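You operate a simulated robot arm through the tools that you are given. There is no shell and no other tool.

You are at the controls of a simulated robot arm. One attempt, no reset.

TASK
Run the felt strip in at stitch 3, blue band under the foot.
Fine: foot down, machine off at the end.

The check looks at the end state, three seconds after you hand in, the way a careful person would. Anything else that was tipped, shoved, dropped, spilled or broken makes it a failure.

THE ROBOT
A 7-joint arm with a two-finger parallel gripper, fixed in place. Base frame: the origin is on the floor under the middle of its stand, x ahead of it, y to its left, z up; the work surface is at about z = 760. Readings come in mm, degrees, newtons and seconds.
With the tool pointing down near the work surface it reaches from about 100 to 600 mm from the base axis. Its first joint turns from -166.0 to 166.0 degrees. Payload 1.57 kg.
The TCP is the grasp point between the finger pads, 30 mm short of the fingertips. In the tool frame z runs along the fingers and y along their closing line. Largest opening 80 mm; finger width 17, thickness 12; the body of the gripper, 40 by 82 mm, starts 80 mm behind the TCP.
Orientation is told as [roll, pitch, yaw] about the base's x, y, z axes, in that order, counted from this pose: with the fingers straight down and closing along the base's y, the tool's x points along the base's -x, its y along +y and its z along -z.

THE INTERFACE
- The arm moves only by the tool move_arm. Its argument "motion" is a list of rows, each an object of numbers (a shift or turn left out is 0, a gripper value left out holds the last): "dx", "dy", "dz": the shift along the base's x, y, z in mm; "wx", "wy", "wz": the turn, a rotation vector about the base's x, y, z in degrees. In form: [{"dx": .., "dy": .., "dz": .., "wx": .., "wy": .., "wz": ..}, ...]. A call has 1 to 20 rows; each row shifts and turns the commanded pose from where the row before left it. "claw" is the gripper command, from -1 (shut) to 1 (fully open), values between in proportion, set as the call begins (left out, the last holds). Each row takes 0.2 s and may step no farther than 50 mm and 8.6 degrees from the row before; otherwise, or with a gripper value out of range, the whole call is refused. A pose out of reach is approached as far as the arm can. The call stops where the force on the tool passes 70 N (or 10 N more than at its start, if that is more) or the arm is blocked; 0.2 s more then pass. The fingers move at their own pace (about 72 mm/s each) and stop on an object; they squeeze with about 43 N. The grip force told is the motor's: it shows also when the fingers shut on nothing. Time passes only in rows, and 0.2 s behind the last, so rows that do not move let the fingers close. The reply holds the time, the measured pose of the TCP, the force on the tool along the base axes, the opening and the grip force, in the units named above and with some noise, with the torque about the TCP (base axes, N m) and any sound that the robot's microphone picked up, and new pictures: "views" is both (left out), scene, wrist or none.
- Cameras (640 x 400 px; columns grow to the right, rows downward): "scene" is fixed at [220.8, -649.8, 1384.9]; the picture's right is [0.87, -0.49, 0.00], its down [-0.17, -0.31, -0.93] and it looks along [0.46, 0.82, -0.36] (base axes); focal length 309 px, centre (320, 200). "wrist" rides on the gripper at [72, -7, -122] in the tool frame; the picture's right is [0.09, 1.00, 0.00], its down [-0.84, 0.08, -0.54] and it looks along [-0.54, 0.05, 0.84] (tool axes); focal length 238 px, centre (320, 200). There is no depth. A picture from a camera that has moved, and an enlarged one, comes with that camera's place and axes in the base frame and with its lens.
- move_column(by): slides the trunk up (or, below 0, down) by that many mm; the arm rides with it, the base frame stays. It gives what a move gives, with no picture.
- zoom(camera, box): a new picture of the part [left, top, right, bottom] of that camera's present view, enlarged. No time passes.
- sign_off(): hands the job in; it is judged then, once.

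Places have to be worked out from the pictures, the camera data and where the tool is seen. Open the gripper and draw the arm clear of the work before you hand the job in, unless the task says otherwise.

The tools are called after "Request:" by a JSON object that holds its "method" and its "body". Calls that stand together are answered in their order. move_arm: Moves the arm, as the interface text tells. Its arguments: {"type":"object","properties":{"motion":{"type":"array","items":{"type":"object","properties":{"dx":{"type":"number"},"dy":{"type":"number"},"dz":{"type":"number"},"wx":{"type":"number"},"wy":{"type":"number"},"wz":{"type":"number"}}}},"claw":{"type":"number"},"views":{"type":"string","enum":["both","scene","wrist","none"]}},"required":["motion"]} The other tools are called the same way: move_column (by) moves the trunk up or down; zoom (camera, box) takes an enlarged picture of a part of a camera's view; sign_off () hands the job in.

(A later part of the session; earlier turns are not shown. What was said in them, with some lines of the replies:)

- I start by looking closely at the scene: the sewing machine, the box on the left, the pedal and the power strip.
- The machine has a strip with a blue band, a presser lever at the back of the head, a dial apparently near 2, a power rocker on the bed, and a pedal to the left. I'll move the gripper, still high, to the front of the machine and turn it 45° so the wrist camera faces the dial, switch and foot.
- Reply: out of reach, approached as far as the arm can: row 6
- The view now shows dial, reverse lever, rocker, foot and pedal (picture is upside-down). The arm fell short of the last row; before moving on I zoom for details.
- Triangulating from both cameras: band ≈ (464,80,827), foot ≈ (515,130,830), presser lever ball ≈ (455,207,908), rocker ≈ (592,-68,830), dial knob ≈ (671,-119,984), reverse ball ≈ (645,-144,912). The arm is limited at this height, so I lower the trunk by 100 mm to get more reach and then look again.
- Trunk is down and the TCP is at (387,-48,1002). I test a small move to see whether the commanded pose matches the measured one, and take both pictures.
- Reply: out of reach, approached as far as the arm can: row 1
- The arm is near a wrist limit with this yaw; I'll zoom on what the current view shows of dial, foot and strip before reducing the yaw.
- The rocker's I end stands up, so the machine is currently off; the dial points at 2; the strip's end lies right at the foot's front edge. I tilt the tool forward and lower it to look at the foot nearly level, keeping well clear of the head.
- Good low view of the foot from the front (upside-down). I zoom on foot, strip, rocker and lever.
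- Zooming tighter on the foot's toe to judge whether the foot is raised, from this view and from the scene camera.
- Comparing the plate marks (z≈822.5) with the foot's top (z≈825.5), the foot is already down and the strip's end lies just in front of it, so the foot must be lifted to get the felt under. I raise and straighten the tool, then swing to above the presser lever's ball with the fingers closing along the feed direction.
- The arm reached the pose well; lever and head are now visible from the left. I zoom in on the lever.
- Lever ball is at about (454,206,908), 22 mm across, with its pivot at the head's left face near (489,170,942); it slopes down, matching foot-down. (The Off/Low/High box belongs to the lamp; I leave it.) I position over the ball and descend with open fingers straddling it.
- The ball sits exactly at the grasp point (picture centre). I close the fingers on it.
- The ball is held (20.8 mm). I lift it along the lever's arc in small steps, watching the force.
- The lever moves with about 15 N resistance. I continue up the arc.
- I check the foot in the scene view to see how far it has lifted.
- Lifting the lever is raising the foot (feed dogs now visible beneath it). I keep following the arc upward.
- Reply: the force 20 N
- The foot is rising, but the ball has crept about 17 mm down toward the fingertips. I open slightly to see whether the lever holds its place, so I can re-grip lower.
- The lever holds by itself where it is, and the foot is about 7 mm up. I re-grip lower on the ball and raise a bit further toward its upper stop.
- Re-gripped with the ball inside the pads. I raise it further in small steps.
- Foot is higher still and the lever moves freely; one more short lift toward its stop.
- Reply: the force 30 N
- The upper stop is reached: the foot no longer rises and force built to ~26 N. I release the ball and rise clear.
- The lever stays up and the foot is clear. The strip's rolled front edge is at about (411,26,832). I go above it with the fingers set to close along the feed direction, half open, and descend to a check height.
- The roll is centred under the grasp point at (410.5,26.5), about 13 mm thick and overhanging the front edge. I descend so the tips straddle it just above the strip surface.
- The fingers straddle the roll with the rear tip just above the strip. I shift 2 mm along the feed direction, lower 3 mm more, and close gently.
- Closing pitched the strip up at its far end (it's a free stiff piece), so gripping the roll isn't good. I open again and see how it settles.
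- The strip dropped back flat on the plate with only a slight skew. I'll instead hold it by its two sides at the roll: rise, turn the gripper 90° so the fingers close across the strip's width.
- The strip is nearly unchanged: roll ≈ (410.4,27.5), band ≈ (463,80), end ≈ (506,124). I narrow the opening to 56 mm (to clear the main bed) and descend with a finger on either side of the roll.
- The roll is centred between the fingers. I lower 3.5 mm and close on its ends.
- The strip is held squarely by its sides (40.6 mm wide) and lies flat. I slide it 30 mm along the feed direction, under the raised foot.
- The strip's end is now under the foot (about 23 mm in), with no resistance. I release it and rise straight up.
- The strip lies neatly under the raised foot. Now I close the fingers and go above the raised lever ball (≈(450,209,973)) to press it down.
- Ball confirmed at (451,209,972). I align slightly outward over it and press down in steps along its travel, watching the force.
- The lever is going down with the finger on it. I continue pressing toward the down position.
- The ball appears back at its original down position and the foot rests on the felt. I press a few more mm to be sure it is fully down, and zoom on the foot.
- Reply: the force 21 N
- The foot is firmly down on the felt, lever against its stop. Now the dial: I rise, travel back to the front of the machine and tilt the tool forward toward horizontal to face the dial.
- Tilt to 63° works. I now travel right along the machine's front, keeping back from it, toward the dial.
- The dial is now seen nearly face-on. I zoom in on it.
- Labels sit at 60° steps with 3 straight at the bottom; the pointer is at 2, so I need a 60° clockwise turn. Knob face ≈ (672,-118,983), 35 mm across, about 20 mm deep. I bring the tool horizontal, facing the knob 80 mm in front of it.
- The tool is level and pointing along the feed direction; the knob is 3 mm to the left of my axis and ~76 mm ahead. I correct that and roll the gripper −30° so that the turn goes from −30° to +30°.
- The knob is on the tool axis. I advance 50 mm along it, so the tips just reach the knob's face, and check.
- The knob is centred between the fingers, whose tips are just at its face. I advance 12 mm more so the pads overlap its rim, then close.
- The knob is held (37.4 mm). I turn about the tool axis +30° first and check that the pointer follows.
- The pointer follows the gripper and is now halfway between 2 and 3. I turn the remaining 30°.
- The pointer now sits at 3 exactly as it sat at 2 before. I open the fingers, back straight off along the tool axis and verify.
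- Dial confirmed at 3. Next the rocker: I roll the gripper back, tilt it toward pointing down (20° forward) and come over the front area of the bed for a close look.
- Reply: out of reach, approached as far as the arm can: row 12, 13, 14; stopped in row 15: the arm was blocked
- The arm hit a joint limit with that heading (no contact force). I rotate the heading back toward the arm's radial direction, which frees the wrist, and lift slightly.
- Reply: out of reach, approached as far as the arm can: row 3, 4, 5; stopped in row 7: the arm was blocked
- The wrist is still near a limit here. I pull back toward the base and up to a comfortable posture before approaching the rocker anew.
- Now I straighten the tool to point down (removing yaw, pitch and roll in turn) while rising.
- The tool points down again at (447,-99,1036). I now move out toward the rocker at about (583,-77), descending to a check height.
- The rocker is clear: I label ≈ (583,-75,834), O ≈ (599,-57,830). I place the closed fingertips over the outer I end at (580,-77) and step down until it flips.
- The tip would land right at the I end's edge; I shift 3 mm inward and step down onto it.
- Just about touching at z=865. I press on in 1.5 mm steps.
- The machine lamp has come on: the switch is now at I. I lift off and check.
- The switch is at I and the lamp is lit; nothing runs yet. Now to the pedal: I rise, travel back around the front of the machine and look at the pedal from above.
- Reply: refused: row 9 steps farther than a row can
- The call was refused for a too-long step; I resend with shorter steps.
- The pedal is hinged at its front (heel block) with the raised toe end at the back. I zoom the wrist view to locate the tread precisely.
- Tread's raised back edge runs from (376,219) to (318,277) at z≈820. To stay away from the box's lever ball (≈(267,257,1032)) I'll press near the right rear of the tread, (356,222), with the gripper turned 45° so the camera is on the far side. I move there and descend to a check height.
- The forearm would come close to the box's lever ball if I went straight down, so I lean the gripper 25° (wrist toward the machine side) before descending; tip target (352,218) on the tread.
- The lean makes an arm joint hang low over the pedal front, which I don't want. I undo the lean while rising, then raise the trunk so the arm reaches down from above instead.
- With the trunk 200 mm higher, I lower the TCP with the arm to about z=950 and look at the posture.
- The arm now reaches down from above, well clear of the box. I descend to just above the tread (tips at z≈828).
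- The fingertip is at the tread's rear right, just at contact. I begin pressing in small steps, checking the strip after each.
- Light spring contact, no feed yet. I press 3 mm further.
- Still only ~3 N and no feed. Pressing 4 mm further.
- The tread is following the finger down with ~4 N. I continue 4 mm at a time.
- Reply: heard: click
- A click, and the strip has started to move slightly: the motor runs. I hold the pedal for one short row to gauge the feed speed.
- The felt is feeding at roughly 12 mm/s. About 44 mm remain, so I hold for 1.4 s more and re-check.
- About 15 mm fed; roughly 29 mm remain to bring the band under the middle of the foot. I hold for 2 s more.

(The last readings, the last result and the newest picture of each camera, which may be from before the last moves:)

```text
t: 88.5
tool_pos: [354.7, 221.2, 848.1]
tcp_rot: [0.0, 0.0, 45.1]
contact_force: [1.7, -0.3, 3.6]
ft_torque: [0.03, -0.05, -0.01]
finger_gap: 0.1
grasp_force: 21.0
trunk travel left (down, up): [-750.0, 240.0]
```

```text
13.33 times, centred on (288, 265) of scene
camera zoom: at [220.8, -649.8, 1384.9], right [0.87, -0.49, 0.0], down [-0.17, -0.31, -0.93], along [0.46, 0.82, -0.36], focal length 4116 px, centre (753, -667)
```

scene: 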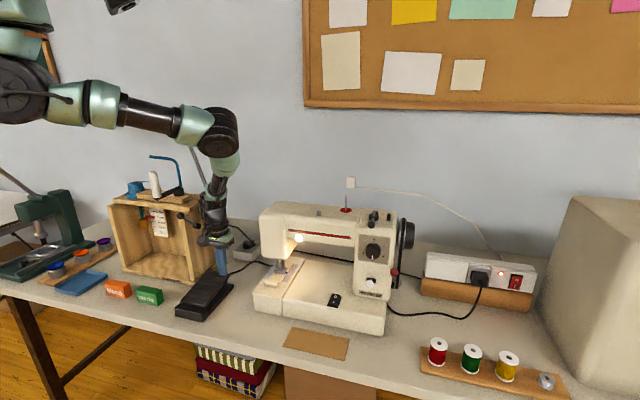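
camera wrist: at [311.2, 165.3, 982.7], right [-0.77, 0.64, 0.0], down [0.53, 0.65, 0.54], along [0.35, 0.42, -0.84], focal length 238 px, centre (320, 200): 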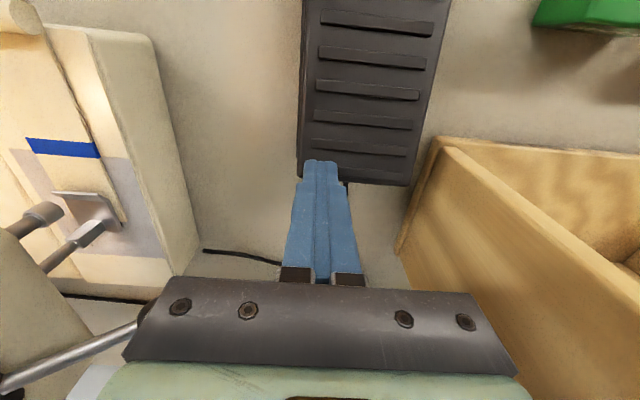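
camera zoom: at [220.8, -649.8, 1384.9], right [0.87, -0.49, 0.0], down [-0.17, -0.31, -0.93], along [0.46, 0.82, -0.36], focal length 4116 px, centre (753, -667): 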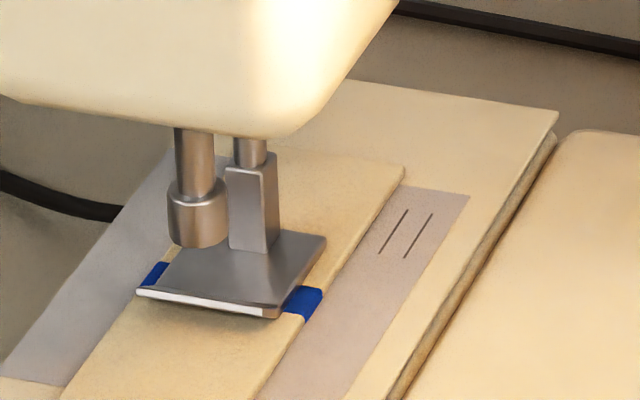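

The band is already beneath the foot, about 4 mm short of its centre. I hold one more 0.2 s row and then lift off the pedal in the same call.

Request:
{"method": "move_arm", "body": {"motion": [{"dx": 0}, {"dz": 15}, {"dz": 20}, {"dx": 0}], "views": "both"}}

Request:
{"method": "zoom", "body": {"camera": "scene", "box": [265, 250, 310, 280]}}

Request:
{"method": "zoom", "body": {"camera": "wrist", "box": [0, 60, 180, 290]}}

```text
t: 89.5
tool_pos: [356.1, 221.4, 882.9]
tcp_rot: [-0.1, -0.1, 45.1]
contact_force: [-1.1, 0.1, 0.1]
ft_torque: [-0.02, 0.01, -0.01]
finger_gap: 0.0
grasp_force: 21.1
trunk travel left (down, up): [-750.0, 240.0]
camera wrist: at [312.0, 165.8, 1004.3], right [-0.77, 0.64, 0.0], down [0.54, 0.65, 0.54], along [0.35, 0.42, -0.84], focal length 238 px, centre (320, 200)
```

scene: 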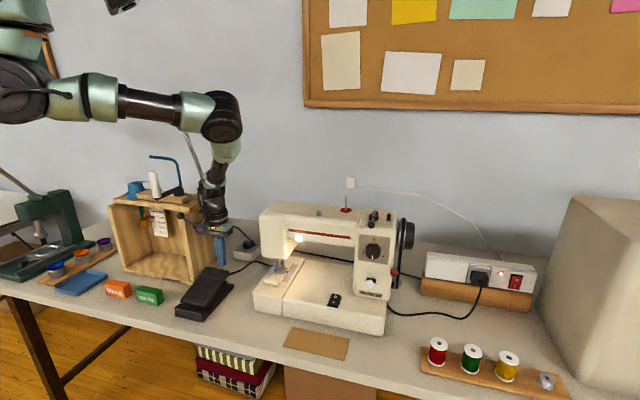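
wrist: 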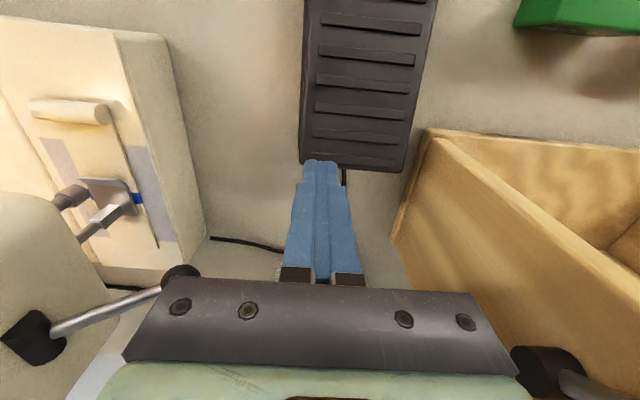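

```text
13.33 times, centred on (288, 265) of scene
camera zoom: at [220.8, -649.8, 1384.9], right [0.87, -0.49, 0.0], down [-0.17, -0.31, -0.93], along [0.46, 0.82, -0.36], focal length 4116 px, centre (753, -667)
```

zoom: 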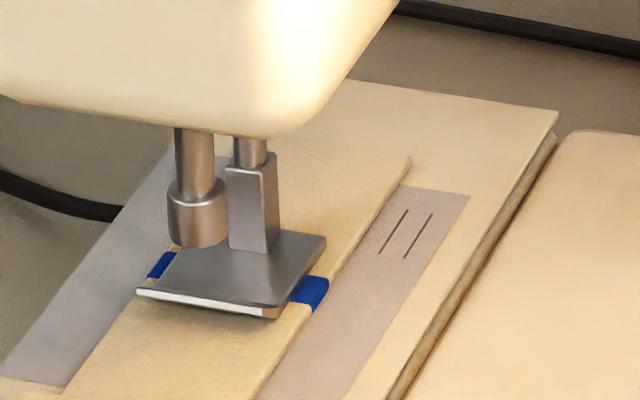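

```text
1.74 times, centred on (90, 175) of wrist
camera zoom: at [312.0, 165.8, 1004.3], right [-0.77, 0.64, 0.0], down [0.54, 0.65, 0.54], along [0.35, 0.42, -0.84], focal length 414 px, centre (720, 244)
```

zoom: 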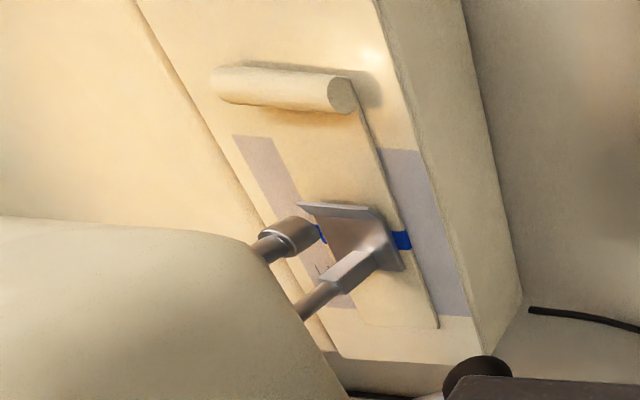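

The band's centre now coincides with the foot's centre and the motor has stopped with the pedal released. I rise, return to the front of the machine, and bring the trunk back down for reaching the rocker.

Request:
{"method": "move_arm", "body": {"motion": [{"dz": 40}, {"dz": 40}, {"dz": 40}, {"dz": 40}, {"dz": 40}, {"dz": 40}, {"dx": 8, "dy": -40, "dz": 13, "wz": -5.6}, {"dx": 8, "dy": -40, "dz": 13, "wz": -5.6}, {"dx": 10, "dy": -40, "dz": 13, "wz": -5.6}, {"dx": 12, "dy": -40, "dz": 13, "wz": -5.6}, {"dx": 12, "dy": -40, "dz": 13, "wz": -5.6}, {"dx": 12, "dy": -40, "dz": 13, "wz": -5.6}, {"dx": 14, "dy": -40, "dz": 13, "wz": -5.6}, {"dx": 14, "dy": -40, "dz": 13, "wz": -5.9}, {"dx": 0}], "views": "both"}}

Request:
{"method": "zoom", "body": {"camera": "scene", "box": [265, 250, 310, 280]}}

```text
t: 92.7
tool_pos: [445.4, -97.9, 1224.1]
tcp_rot: [0.0, -0.1, 0.0]
contact_force: [-0.2, 0.2, 0.0]
ft_torque: [-0.02, 0.0, -0.04]
finger_gap: 0.0
grasp_force: 21.7
trunk travel left (down, up): [-750.0, 240.0]
camera wrist: at [375.5, -105.1, 1347.2], right [-0.09, 1.0, 0.0], down [0.84, 0.08, 0.54], along [0.54, 0.05, -0.84], focal length 238 px, centre (320, 200)
```

scene: 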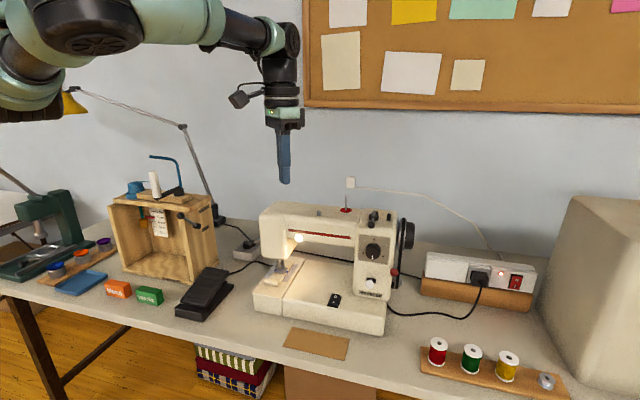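
wrist: 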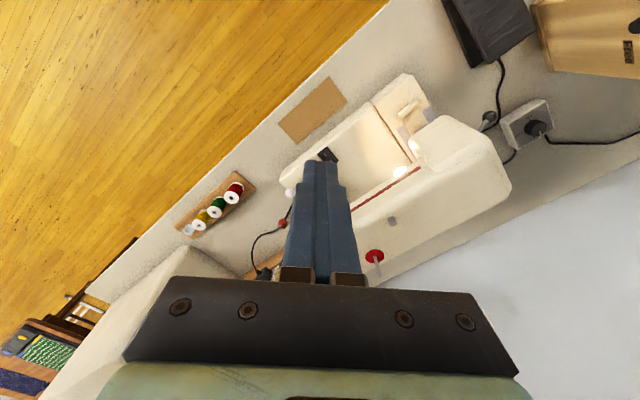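

```text
13.33 times, centred on (288, 265) of scene
camera zoom: at [220.8, -649.8, 1384.9], right [0.87, -0.49, 0.0], down [-0.17, -0.31, -0.93], along [0.46, 0.82, -0.36], focal length 4116 px, centre (753, -667)
```

zoom: 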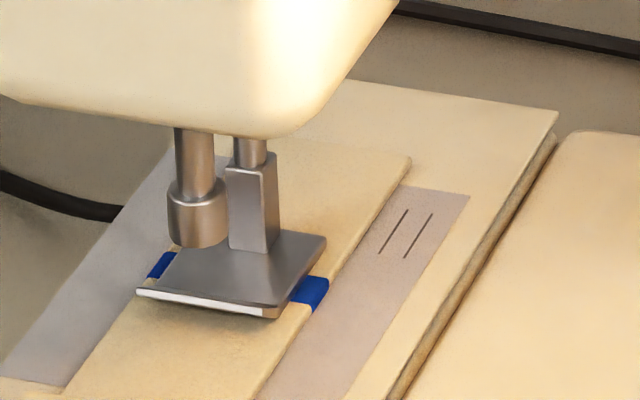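

The band hasn't moved since: the feed is stopped. I lower the trunk by 200 mm as before.

Request:
{"method": "move_column", "body": {"by": -200}}

Request:
{"method": "move_arm", "body": {"motion": [{"dx": 35, "dy": 8, "dz": -10}, {"dx": 38, "dy": 10, "dz": -15}, {"dx": 40, "dy": 10, "dz": -20}, {"dx": 28, "dy": 8, "dz": -15}, {"dx": 0}], "views": "both"}}

Request:
{"method": "zoom", "body": {"camera": "wrist", "box": [240, 100, 440, 260]}}

```text
t: 94.9
tool_pos: [445.8, -98.8, 1024.8]
tcp_rot: [0.0, -0.1, 0.0]
contact_force: [-0.5, 0.3, 0.4]
ft_torque: [0.01, 0.01, -0.01]
finger_gap: 0.0
grasp_force: 21.2
trunk travel left (down, up): [-550.0, 440.0]
```

```text
t: 96.1
tool_pos: [586.0, -63.2, 966.1]
tcp_rot: [0.0, -0.2, 0.1]
contact_force: [-0.7, 0.4, -0.2]
ft_torque: [0.0, -0.02, -0.04]
finger_gap: 0.0
grasp_force: 21.5
trunk travel left (down, up): [-550.0, 440.0]
camera wrist: at [515.4, -69.7, 1088.2], right [-0.09, 1.0, 0.0], down [0.84, 0.08, 0.54], along [0.54, 0.05, -0.84], focal length 238 px, centre (320, 200)
```

scene: 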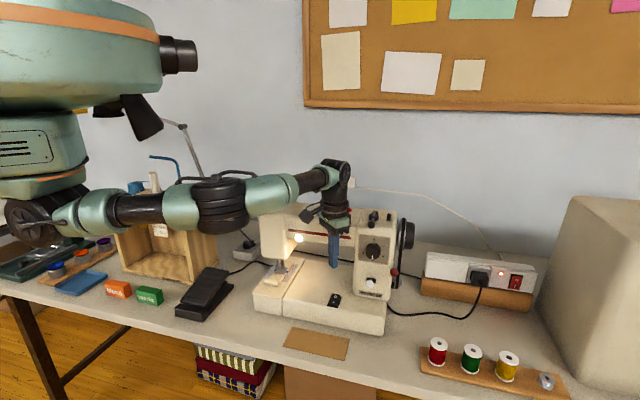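
wrist: 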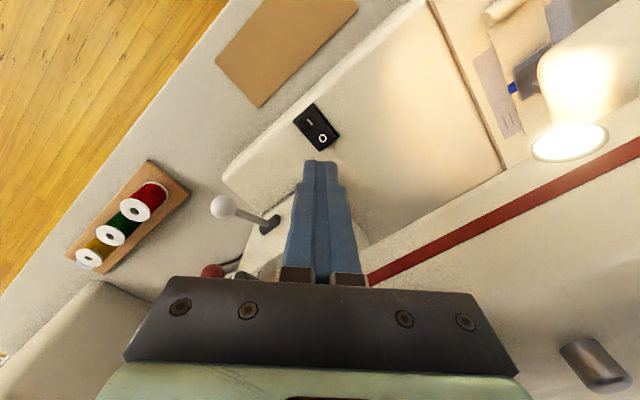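

```text
2.50 times, centred on (340, 180) of wrist
camera zoom: at [515.4, -69.7, 1088.2], right [-0.09, 1.0, 0.0], down [0.84, 0.08, 0.54], along [0.54, 0.05, -0.84], focal length 596 px, centre (270, 250)
```

zoom: 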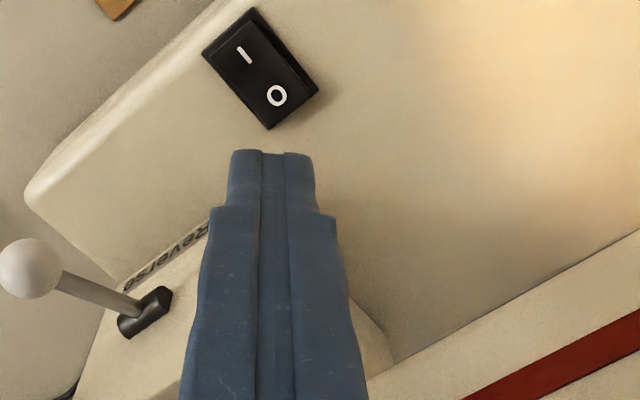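

The O end is now the raised one, at ≈(598,-59,835). I place the fingertips over its outer part at (600.3,-57.5) and descend to just above.

Request:
{"method": "move_arm", "body": {"motion": [{"dx": 14.3, "dy": 5.7}, {"dz": -40}, {"dz": -40}, {"dz": -8}, {"dx": 0}], "views": "both"}}

Request:
{"method": "zoom", "body": {"camera": "scene", "box": [305, 270, 365, 325]}}

Request:
{"method": "zoom", "body": {"camera": "wrist", "box": [250, 110, 390, 220]}}

```text
t: 96.6
tool_pos: [607.4, -55.2, 965.2]
tcp_rot: [0.8, -2.4, -0.3]
contact_force: [-17.2, -5.1, 33.6]
ft_torque: [1.69, -1.18, 0.78]
finger_gap: 0.0
grasp_force: 21.4
trunk travel left (down, up): [-550.0, 440.0]
stopped in row 2: the force on the tool passed its limit at 91 N (the readings are from after the stop); the commanded pose is now the measured one
camera wrist: at [531.9, -64.0, 1084.0], right [-0.09, 1.0, 0.01], down [0.81, 0.07, 0.58], along [0.58, 0.06, -0.81], focal length 238 px, centre (320, 200)
```

scene: 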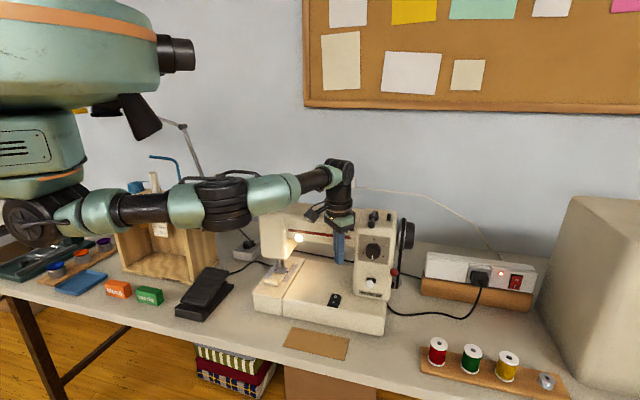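
wrist: 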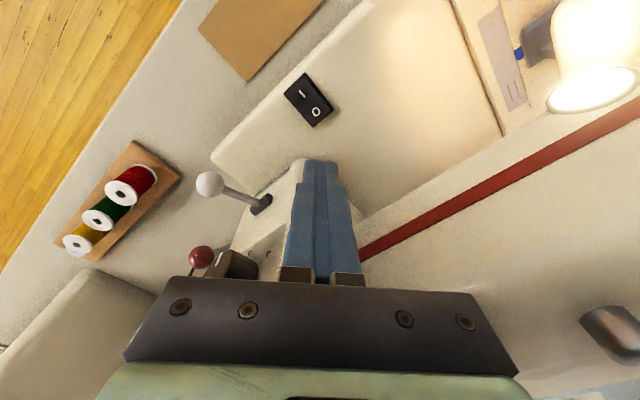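

```text
7.27 times, centred on (335, 298) of scene
camera zoom: at [220.8, -649.8, 1384.9], right [0.87, -0.49, 0.0], down [-0.17, -0.31, -0.93], along [0.46, 0.82, -0.36], focal length 2245 px, centre (211, -509)
```

zoom: 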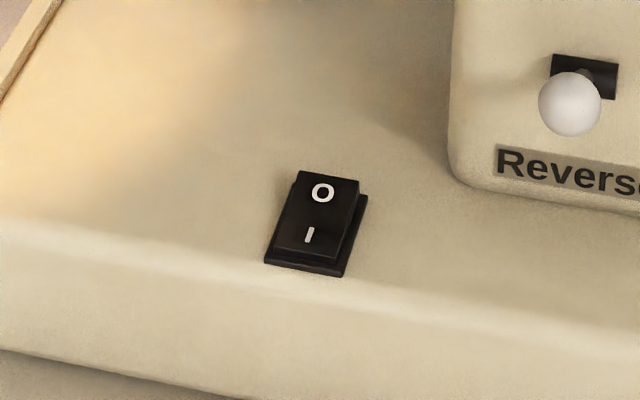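

```text
3.64 times, centred on (320, 165) of wrist
camera zoom: at [531.9, -64.0, 1084.0], right [-0.09, 1.0, 0.01], down [0.81, 0.07, 0.58], along [0.58, 0.06, -0.81], focal length 867 px, centre (320, 327)
```

zoom: 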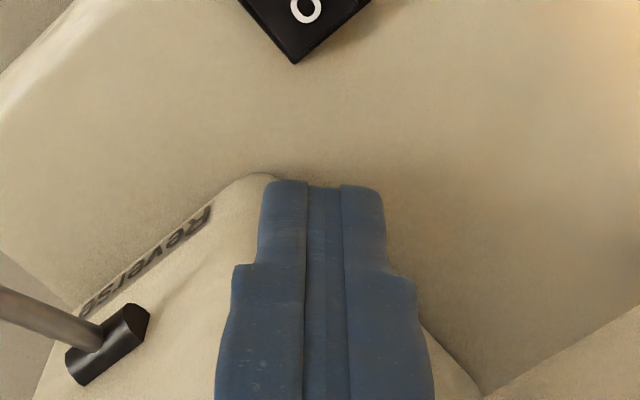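

The gripper body touched the pillar's upper edge on the way down (machine has not shifted: rocker and label are at identical pixels). I back straight up and away.

Request:
{"method": "move_arm", "body": {"motion": [{"dz": 15}, {"dx": -10, "dz": 20, "dy": 0}, {"dx": -15, "dz": 10, "wx": -0.8, "wy": 2.4}, {"dx": 0}], "views": "both"}}

Request:
{"method": "zoom", "body": {"camera": "scene", "box": [270, 200, 430, 330]}}

```text
t: 97.6
tool_pos: [584.2, -56.8, 1002.0]
tcp_rot: [-0.1, 0.3, -0.2]
contact_force: [-0.4, -0.2, 0.3]
ft_torque: [-0.02, 0.01, 0.01]
finger_gap: 0.0
grasp_force: 21.1
trunk travel left (down, up): [-550.0, 440.0]
camera wrist: at [513.7, -62.2, 1124.4], right [-0.09, 1.0, 0.0], down [0.84, 0.07, 0.54], along [0.54, 0.05, -0.84], focal length 238 px, centre (320, 200)
```

scene: 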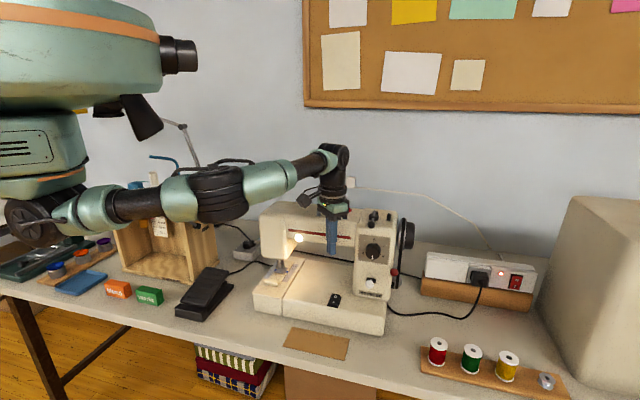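
wrist: 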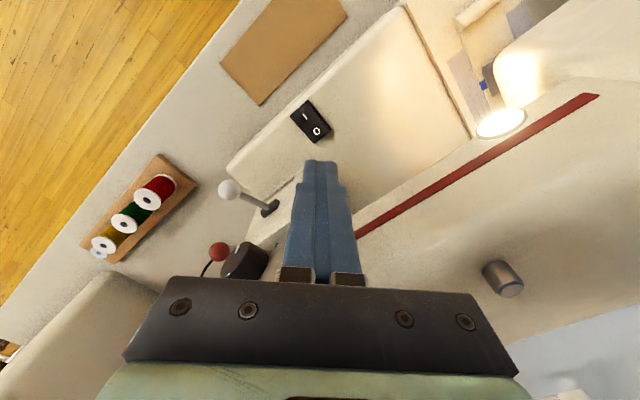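

```text
3.08 times, centred on (350, 265) of scene
camera zoom: at [220.8, -649.8, 1384.9], right [0.87, -0.49, 0.0], down [-0.17, -0.31, -0.93], along [0.46, 0.82, -0.36], focal length 950 px, centre (228, 0)
```

zoom: 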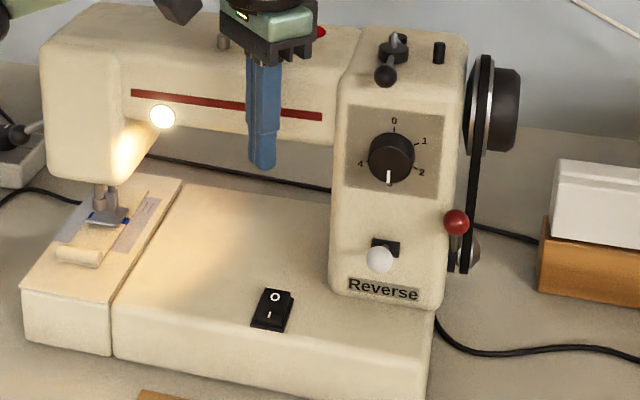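

The contact was with the machine's arm front (its face is closer, F≈416, than I had assumed). To reach the O end I'll lean the tool 25° so the gripper body stays back from the arm; first I do that at a safe height further back.

Request:
{"method": "move_arm", "body": {"motion": [{"dx": -12, "dz": 5, "wy": -8.3}, {"dx": -12, "wy": -8.3}, {"dx": 0, "wy": -8.4}, {"dx": 0}], "views": "both"}}

Request:
{"method": "zoom", "body": {"camera": "scene", "box": [270, 200, 430, 330]}}

```text
t: 98.6
tool_pos: [560.6, -56.7, 1008.0]
tcp_rot: [0.1, -24.8, -0.4]
contact_force: [-0.1, -0.2, -0.7]
ft_torque: [0.0, 0.01, 0.02]
finger_gap: 0.0
grasp_force: 20.4
trunk travel left (down, up): [-550.0, 440.0]
camera wrist: at [444.6, -61.7, 1088.3], right [-0.08, 1.0, -0.04], down [0.53, 0.07, 0.84], along [0.84, 0.05, -0.54], focal length 238 px, centre (320, 200)
```

scene: 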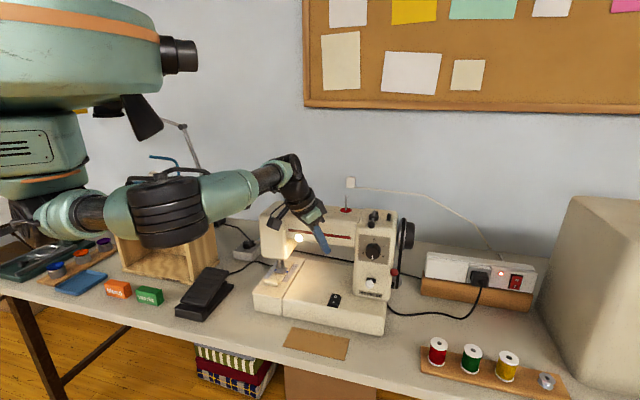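
wrist: 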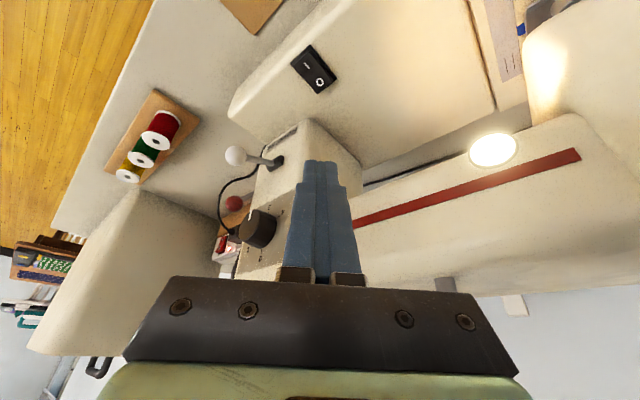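

```text
3.08 times, centred on (350, 265) of scene
camera zoom: at [220.8, -649.8, 1384.9], right [0.87, -0.49, 0.0], down [-0.17, -0.31, -0.93], along [0.46, 0.82, -0.36], focal length 950 px, centre (228, 0)
```

zoom: 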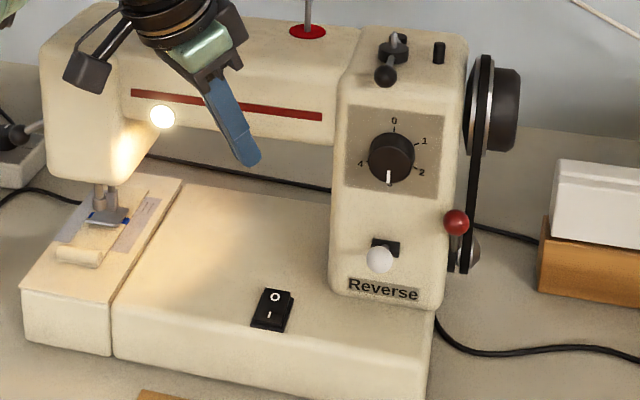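

The lean worked. I lower at a safe distance in front first, to z≈893, then look again before moving over the O end.

Request:
{"method": "move_arm", "body": {"motion": [{"dx": 10, "dy": -5, "dz": -35}, {"dz": -40}, {"dz": -40}, {"dx": 0}], "views": "both"}}

Request:
{"method": "zoom", "body": {"camera": "scene", "box": [300, 250, 380, 330]}}

Request:
{"method": "zoom", "body": {"camera": "wrist", "box": [240, 60, 400, 220]}}

```text
t: 99.6
tool_pos: [570.5, -61.0, 891.4]
tcp_rot: [0.1, -24.8, -0.3]
contact_force: [0.1, -0.4, 0.0]
ft_torque: [-0.03, 0.01, 0.02]
finger_gap: 0.0
grasp_force: 21.9
trunk travel left (down, up): [-550.0, 440.0]
camera wrist: at [454.2, -66.6, 972.5], right [-0.08, 1.0, -0.04], down [0.53, 0.07, 0.84], along [0.84, 0.05, -0.54], focal length 238 px, centre (320, 200)
```

scene: 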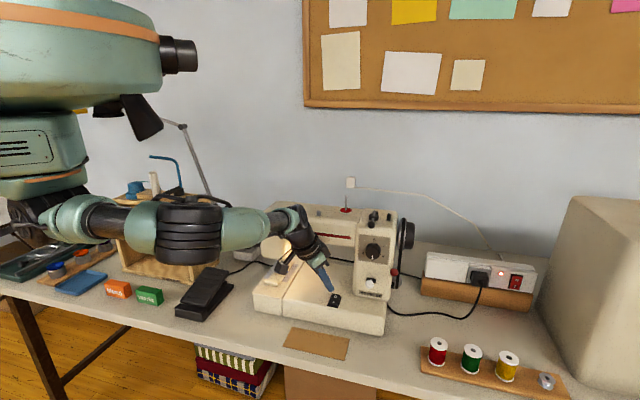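
wrist: 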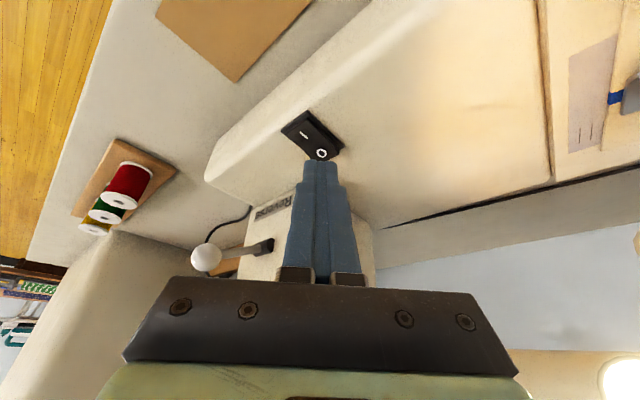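

```text
5.00 times, centred on (340, 290) of scene
camera zoom: at [220.8, -649.8, 1384.9], right [0.87, -0.49, 0.0], down [-0.17, -0.31, -0.93], along [0.46, 0.82, -0.36], focal length 1543 px, centre (220, -250)
```

zoom: 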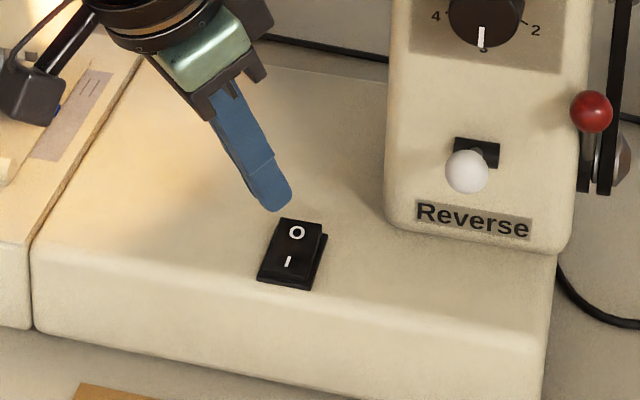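

```text
2.50 times, centred on (320, 140) of wrist
camera zoom: at [454.2, -66.6, 972.5], right [-0.08, 1.0, -0.04], down [0.53, 0.07, 0.84], along [0.84, 0.05, -0.54], focal length 596 px, centre (320, 350)
```

zoom: 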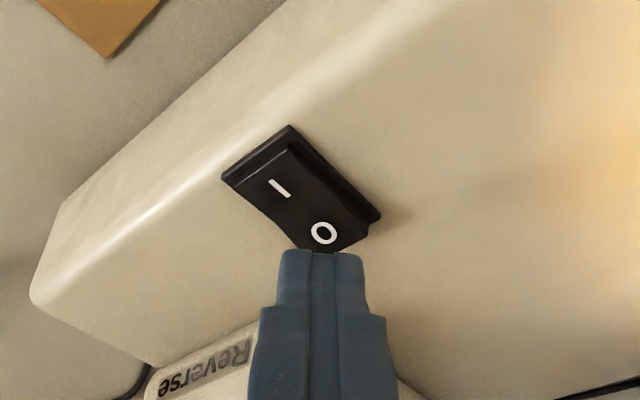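

The O label is at (598,-59). I move so the tip's lower edge comes over (599.5,-58), about 11 mm above it.

Request:
{"method": "move_arm", "body": {"motion": [{"dx": 12, "dy": 1.5, "dz": -5}, {"dx": 12.2, "dy": 1.5, "dz": -8}, {"dx": 0}], "views": "both"}}

Request:
{"method": "zoom", "body": {"camera": "scene", "box": [300, 250, 380, 330]}}

Request:
{"method": "zoom", "body": {"camera": "wrist", "box": [240, 60, 400, 220]}}

```text
t: 100.4
tool_pos: [593.6, -59.9, 879.4]
tcp_rot: [0.1, -24.6, -0.5]
contact_force: [0.2, 0.0, -0.2]
ft_torque: [0.0, -0.04, 0.01]
finger_gap: 0.0
grasp_force: 21.8
trunk travel left (down, up): [-550.0, 440.0]
camera wrist: at [479.4, -64.3, 959.6], right [-0.08, 1.0, -0.04], down [0.53, 0.07, 0.84], along [0.84, 0.05, -0.54], focal length 238 px, centre (320, 200)
```

scene: 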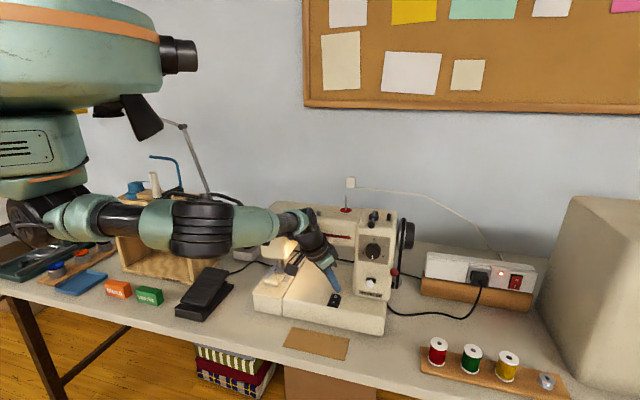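
wrist: 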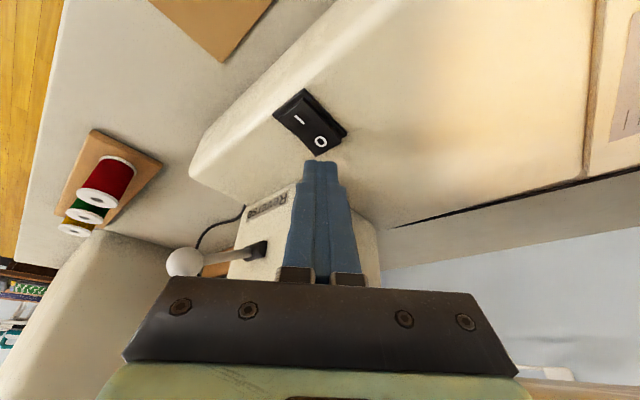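

```text
5.00 times, centred on (340, 290) of scene
camera zoom: at [220.8, -649.8, 1384.9], right [0.87, -0.49, 0.0], down [-0.17, -0.31, -0.93], along [0.46, 0.82, -0.36], focal length 1543 px, centre (220, -250)
```

zoom: 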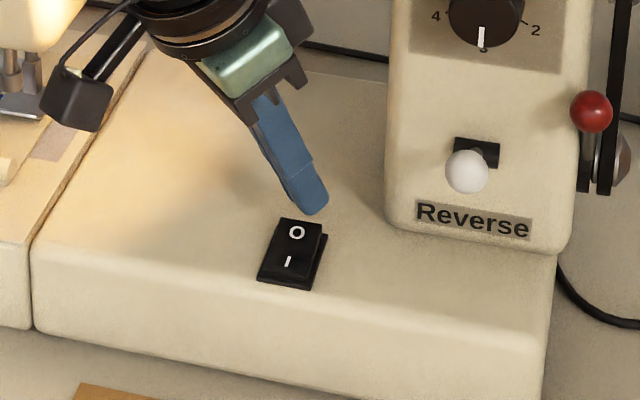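

```text
2.50 times, centred on (320, 140) of wrist
camera zoom: at [479.4, -64.3, 959.6], right [-0.08, 1.0, -0.04], down [0.53, 0.07, 0.84], along [0.84, 0.05, -0.54], focal length 596 px, centre (320, 350)
```

zoom: 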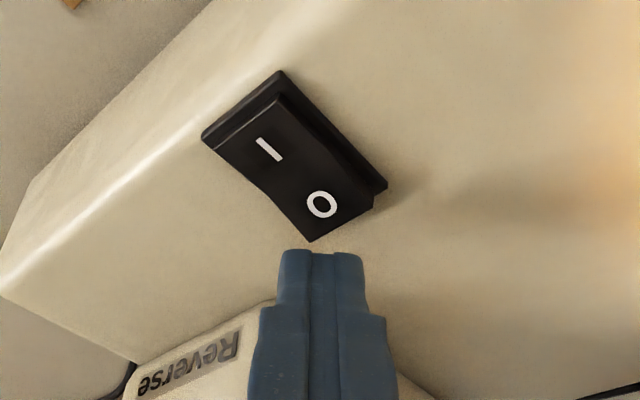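

The tip's lower edge projects right onto the O end. I step down onto it.

Request:
{"method": "move_arm", "body": {"motion": [{"dx": 1, "dy": 1, "dz": -8}, {"dz": -3}, {"dz": -2}, {"dx": 0}], "views": "scene"}}

Request:
{"method": "zoom", "body": {"camera": "scene", "box": [300, 250, 380, 330]}}

```text
t: 101.4
tool_pos: [594.6, -57.5, 866.2]
tcp_rot: [0.1, -24.7, -0.5]
contact_force: [-1.9, 0.6, 0.7]
ft_torque: [0.02, 0.06, -0.01]
finger_gap: 0.0
grasp_force: 21.3
trunk travel left (down, up): [-550.0, 440.0]
```

scene: 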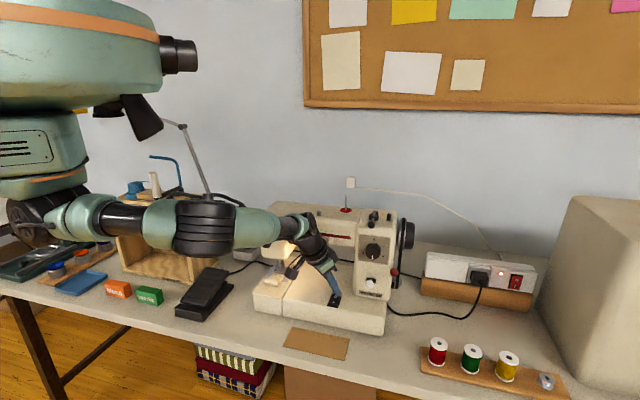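

```text
5.00 times, centred on (340, 290) of scene
camera zoom: at [220.8, -649.8, 1384.9], right [0.87, -0.49, 0.0], down [-0.17, -0.31, -0.93], along [0.46, 0.82, -0.36], focal length 1543 px, centre (220, -250)
```

zoom: 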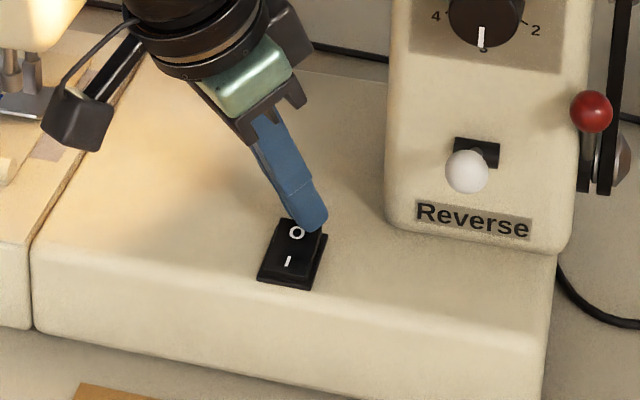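

Just touching. I press in 1.5 mm steps until it flips (lamp off).

Request:
{"method": "move_arm", "body": {"motion": [{"dz": -1.5}, {"dz": -1.5}, {"dz": -1.5}, {"dx": 0}], "views": "scene"}}

Request:
{"method": "zoom", "body": {"camera": "scene", "box": [300, 250, 380, 330]}}

```text
t: 102.4
tool_pos: [595.0, -57.3, 863.2]
tcp_rot: [0.1, -24.9, -0.2]
contact_force: [1.4, 0.0, 4.0]
ft_torque: [-0.04, -0.03, -0.01]
finger_gap: 0.0
grasp_force: 21.8
trunk travel left (down, up): [-550.0, 440.0]
```

scene: 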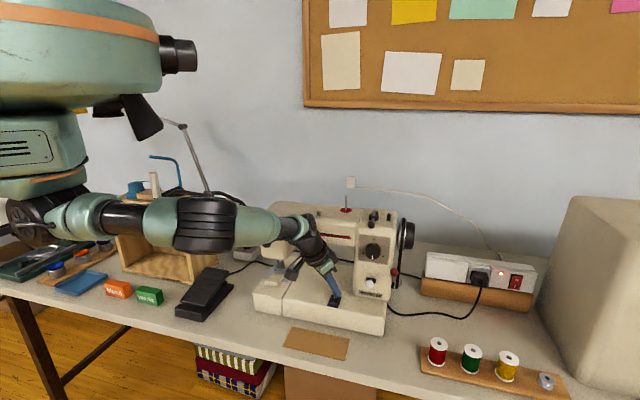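

```text
5.00 times, centred on (340, 290) of scene
camera zoom: at [220.8, -649.8, 1384.9], right [0.87, -0.49, 0.0], down [-0.17, -0.31, -0.93], along [0.46, 0.82, -0.36], focal length 1543 px, centre (220, -250)
```

zoom: 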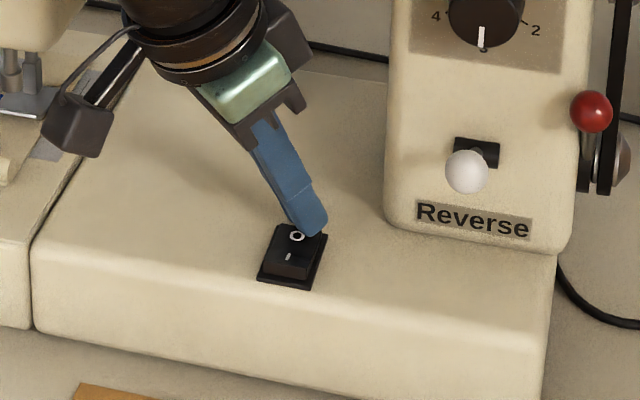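

The lamp is off and the rocker's I end stands up: machine off. I withdraw back and up along the way I came, then retreat and open the gripper.

Request:
{"method": "move_arm", "body": {"motion": [{"dx": -2, "dz": 8}, {"dx": -12, "dy": -2, "dz": 10}, {"dx": -12, "dy": -2, "dz": 10}, {"dz": 40}, {"dz": 40}, {"dx": -10, "dz": 40}, {"dx": -35, "dz": 20, "wy": 8.3}, {"dx": -35, "dz": 15, "wy": 8.3}, {"dx": -35, "dz": 10, "wy": 8.3}, {"dx": -40, "dy": 5}, {"dx": 0}], "views": "both"}}

Request:
{"method": "zoom", "body": {"camera": "scene", "box": [240, 200, 430, 340]}}

Request:
{"method": "zoom", "body": {"camera": "scene", "box": [265, 250, 310, 280]}}

Request:
{"method": "zoom", "body": {"camera": "scene", "box": [315, 285, 350, 320]}}

Request:
{"method": "zoom", "body": {"camera": "scene", "box": [340, 210, 430, 290]}}

```text
t: 104.8
tool_pos: [412.5, -56.0, 1054.9]
tcp_rot: [0.0, 0.2, -0.3]
contact_force: [0.0, -1.3, 0.1]
ft_torque: [-0.01, 0.0, 0.01]
finger_gap: 0.0
grasp_force: 21.5
trunk travel left (down, up): [-550.0, 440.0]
camera wrist: at [342.8, -61.2, 1178.9], right [-0.09, 1.0, 0.0], down [0.84, 0.07, 0.54], along [0.54, 0.05, -0.84], focal length 238 px, centre (320, 200)
```

scene: 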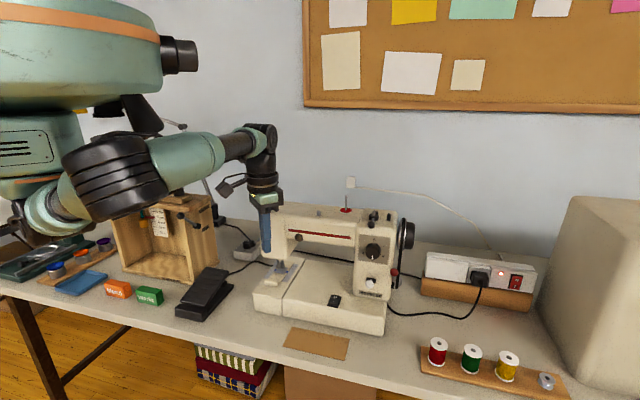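
wrist: 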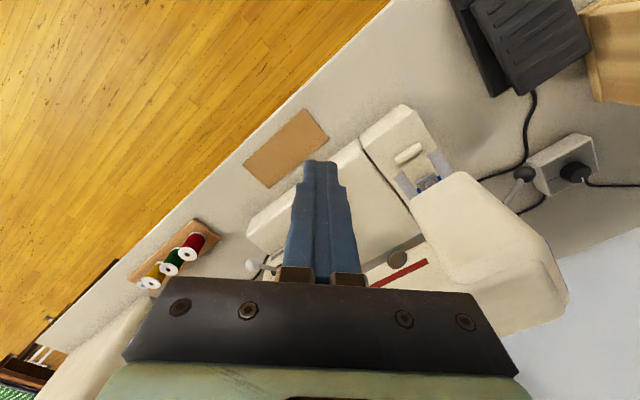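

```text
2.86 times, centred on (335, 270) of scene
camera zoom: at [220.8, -649.8, 1384.9], right [0.87, -0.49, 0.0], down [-0.17, -0.31, -0.93], along [0.46, 0.82, -0.36], focal length 882 px, centre (277, 0)
```

zoom: 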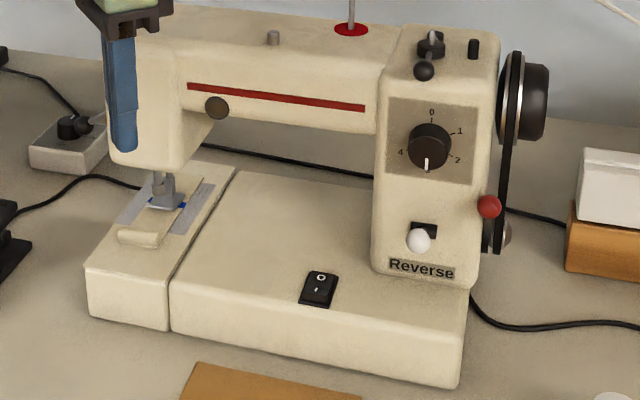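

```text
13.33 times, centred on (288, 265) of scene
camera zoom: at [220.8, -649.8, 1384.9], right [0.87, -0.49, 0.0], down [-0.17, -0.31, -0.93], along [0.46, 0.82, -0.36], focal length 4116 px, centre (753, -667)
```

zoom: 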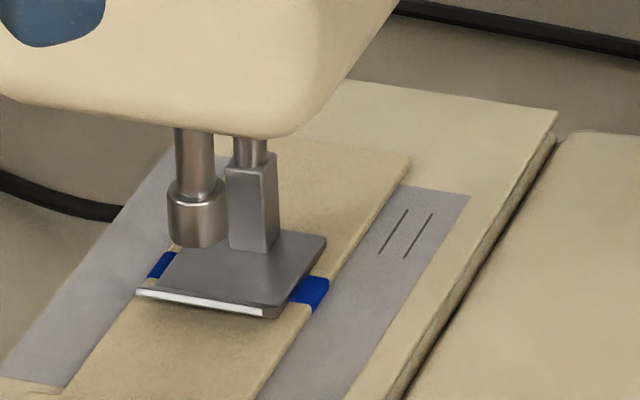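

```text
11.43 times, centred on (332, 302) of scene
camera zoom: at [220.8, -649.8, 1384.9], right [0.87, -0.49, 0.0], down [-0.17, -0.31, -0.93], along [0.46, 0.82, -0.36], focal length 3528 px, centre (177, -971)
```

zoom: 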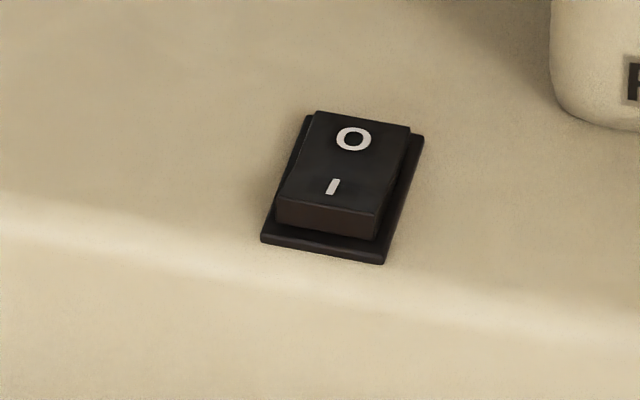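

```text
5.00 times, centred on (385, 250) of scene
camera zoom: at [220.8, -649.8, 1384.9], right [0.87, -0.49, 0.0], down [-0.17, -0.31, -0.93], along [0.46, 0.82, -0.36], focal length 1543 px, centre (-5, -50)
```

zoom: 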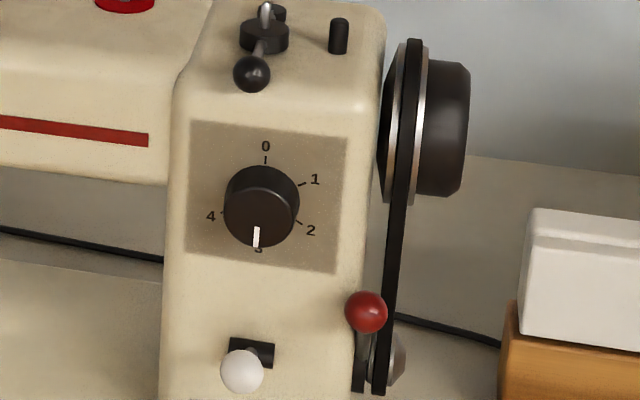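

Everything matches: rocker at O exactly as at the start, dial on 3, foot down with the blue band centred under it. I open the gripper and draw the arm up and back, then take a last look.

Request:
{"method": "move_arm", "body": {"motion": [{"dx": -15, "dy": 10, "dz": 20}, {"dx": -20, "dy": 20, "dz": 20}, {"dx": -20, "dy": 20, "dz": 20}, {"dx": -15, "dy": 20, "dz": 20}, {"dx": 0}, {"dx": 0}], "views": "both", "claw": 1}}

Request:
{"method": "zoom", "body": {"camera": "scene", "box": [150, 180, 330, 340]}}

Request:
{"method": "zoom", "body": {"camera": "scene", "box": [265, 250, 310, 280]}}

Request:
{"method": "zoom", "body": {"camera": "wrist", "box": [250, 60, 560, 290]}}

```text
t: 106.2
tool_pos: [343.4, 14.0, 1134.4]
tcp_rot: [-0.2, 0.2, -0.3]
contact_force: [-0.2, 0.7, 0.0]
ft_torque: [0.04, 0.01, -0.01]
finger_gap: 80.0
grasp_force: 0.0
trunk travel left (down, up): [-550.0, 440.0]
camera wrist: at [273.0, 7.4, 1257.4], right [-0.09, 1.0, 0.0], down [0.84, 0.07, 0.54], along [0.54, 0.05, -0.84], focal length 238 px, centre (320, 200)
```

scene: 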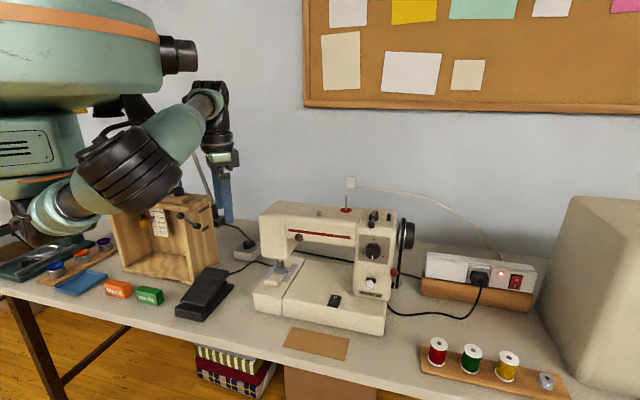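
wrist: 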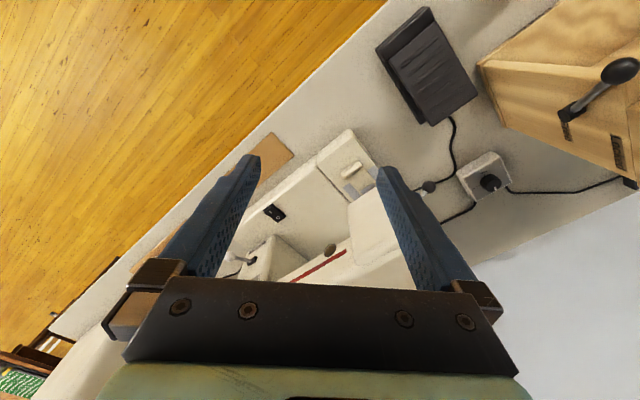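

```text
2.50 times, centred on (240, 260) of scene
camera zoom: at [220.8, -649.8, 1384.9], right [0.87, -0.49, 0.0], down [-0.17, -0.31, -0.93], along [0.46, 0.82, -0.36], focal length 772 px, centre (520, 50)
```

zoom: 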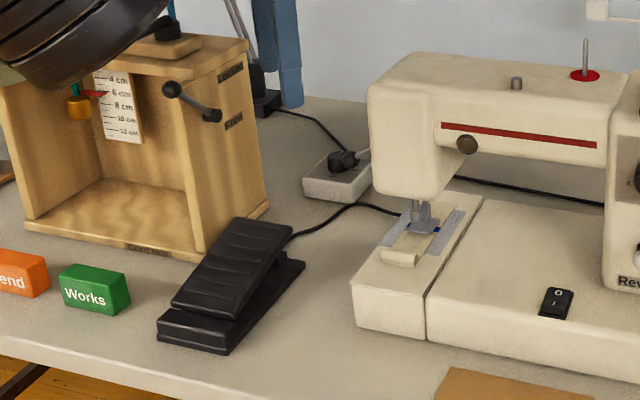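

```text
13.33 times, centred on (288, 265) of scene
camera zoom: at [220.8, -649.8, 1384.9], right [0.87, -0.49, 0.0], down [-0.17, -0.31, -0.93], along [0.46, 0.82, -0.36], focal length 4116 px, centre (753, -667)
```

zoom: 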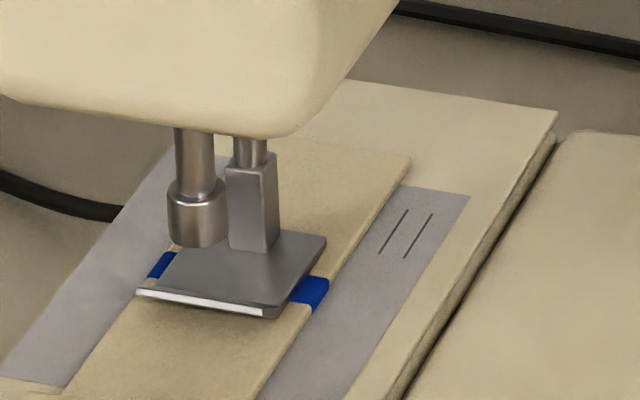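

```text
1.74 times, centred on (405, 175) of wrist
camera zoom: at [273.0, 7.4, 1257.4], right [-0.09, 1.0, 0.0], down [0.84, 0.07, 0.54], along [0.54, 0.05, -0.84], focal length 414 px, centre (172, 244)
```

zoom: 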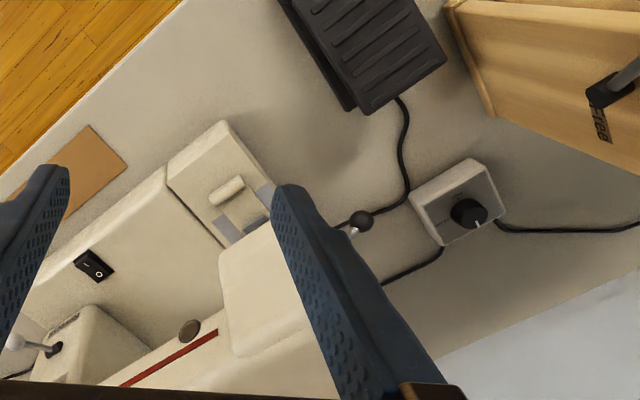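

The end state is as asked: dial at 3, band under the lowered foot, pedal released, rocker at O. Nothing else has moved, and the open gripper is clear of the work. I hand the job in.

Request:
{"method": "sign_off", "body": {}}

```text
The job is handed in.
```

The felt strip has been run in at stitch 3. The blue band is centred under the lowered foot and the machine is switched off.

- **Feeding:** I lifted the foot, slid the strip's end about 30 mm under it by hand and lowered the foot again. The machine, run from the pedal, then fed the remaining 50 mm or so, with the dial turned from 2 to 3.
- **First grip on the strip:** It tipped the strip's far end up for a moment. I let it drop back flat and held it by its sides instead.
- **Bump:** On the way to switch off, the gripper knocked against the machine's arm at 91 N. The pictures show the machine did not shift, and I reached the switch from a different angle.

In the last pictures the pedal is released, the reverse lever is where it was, and nothing else looks moved. The gripper is open and the arm is drawn back.
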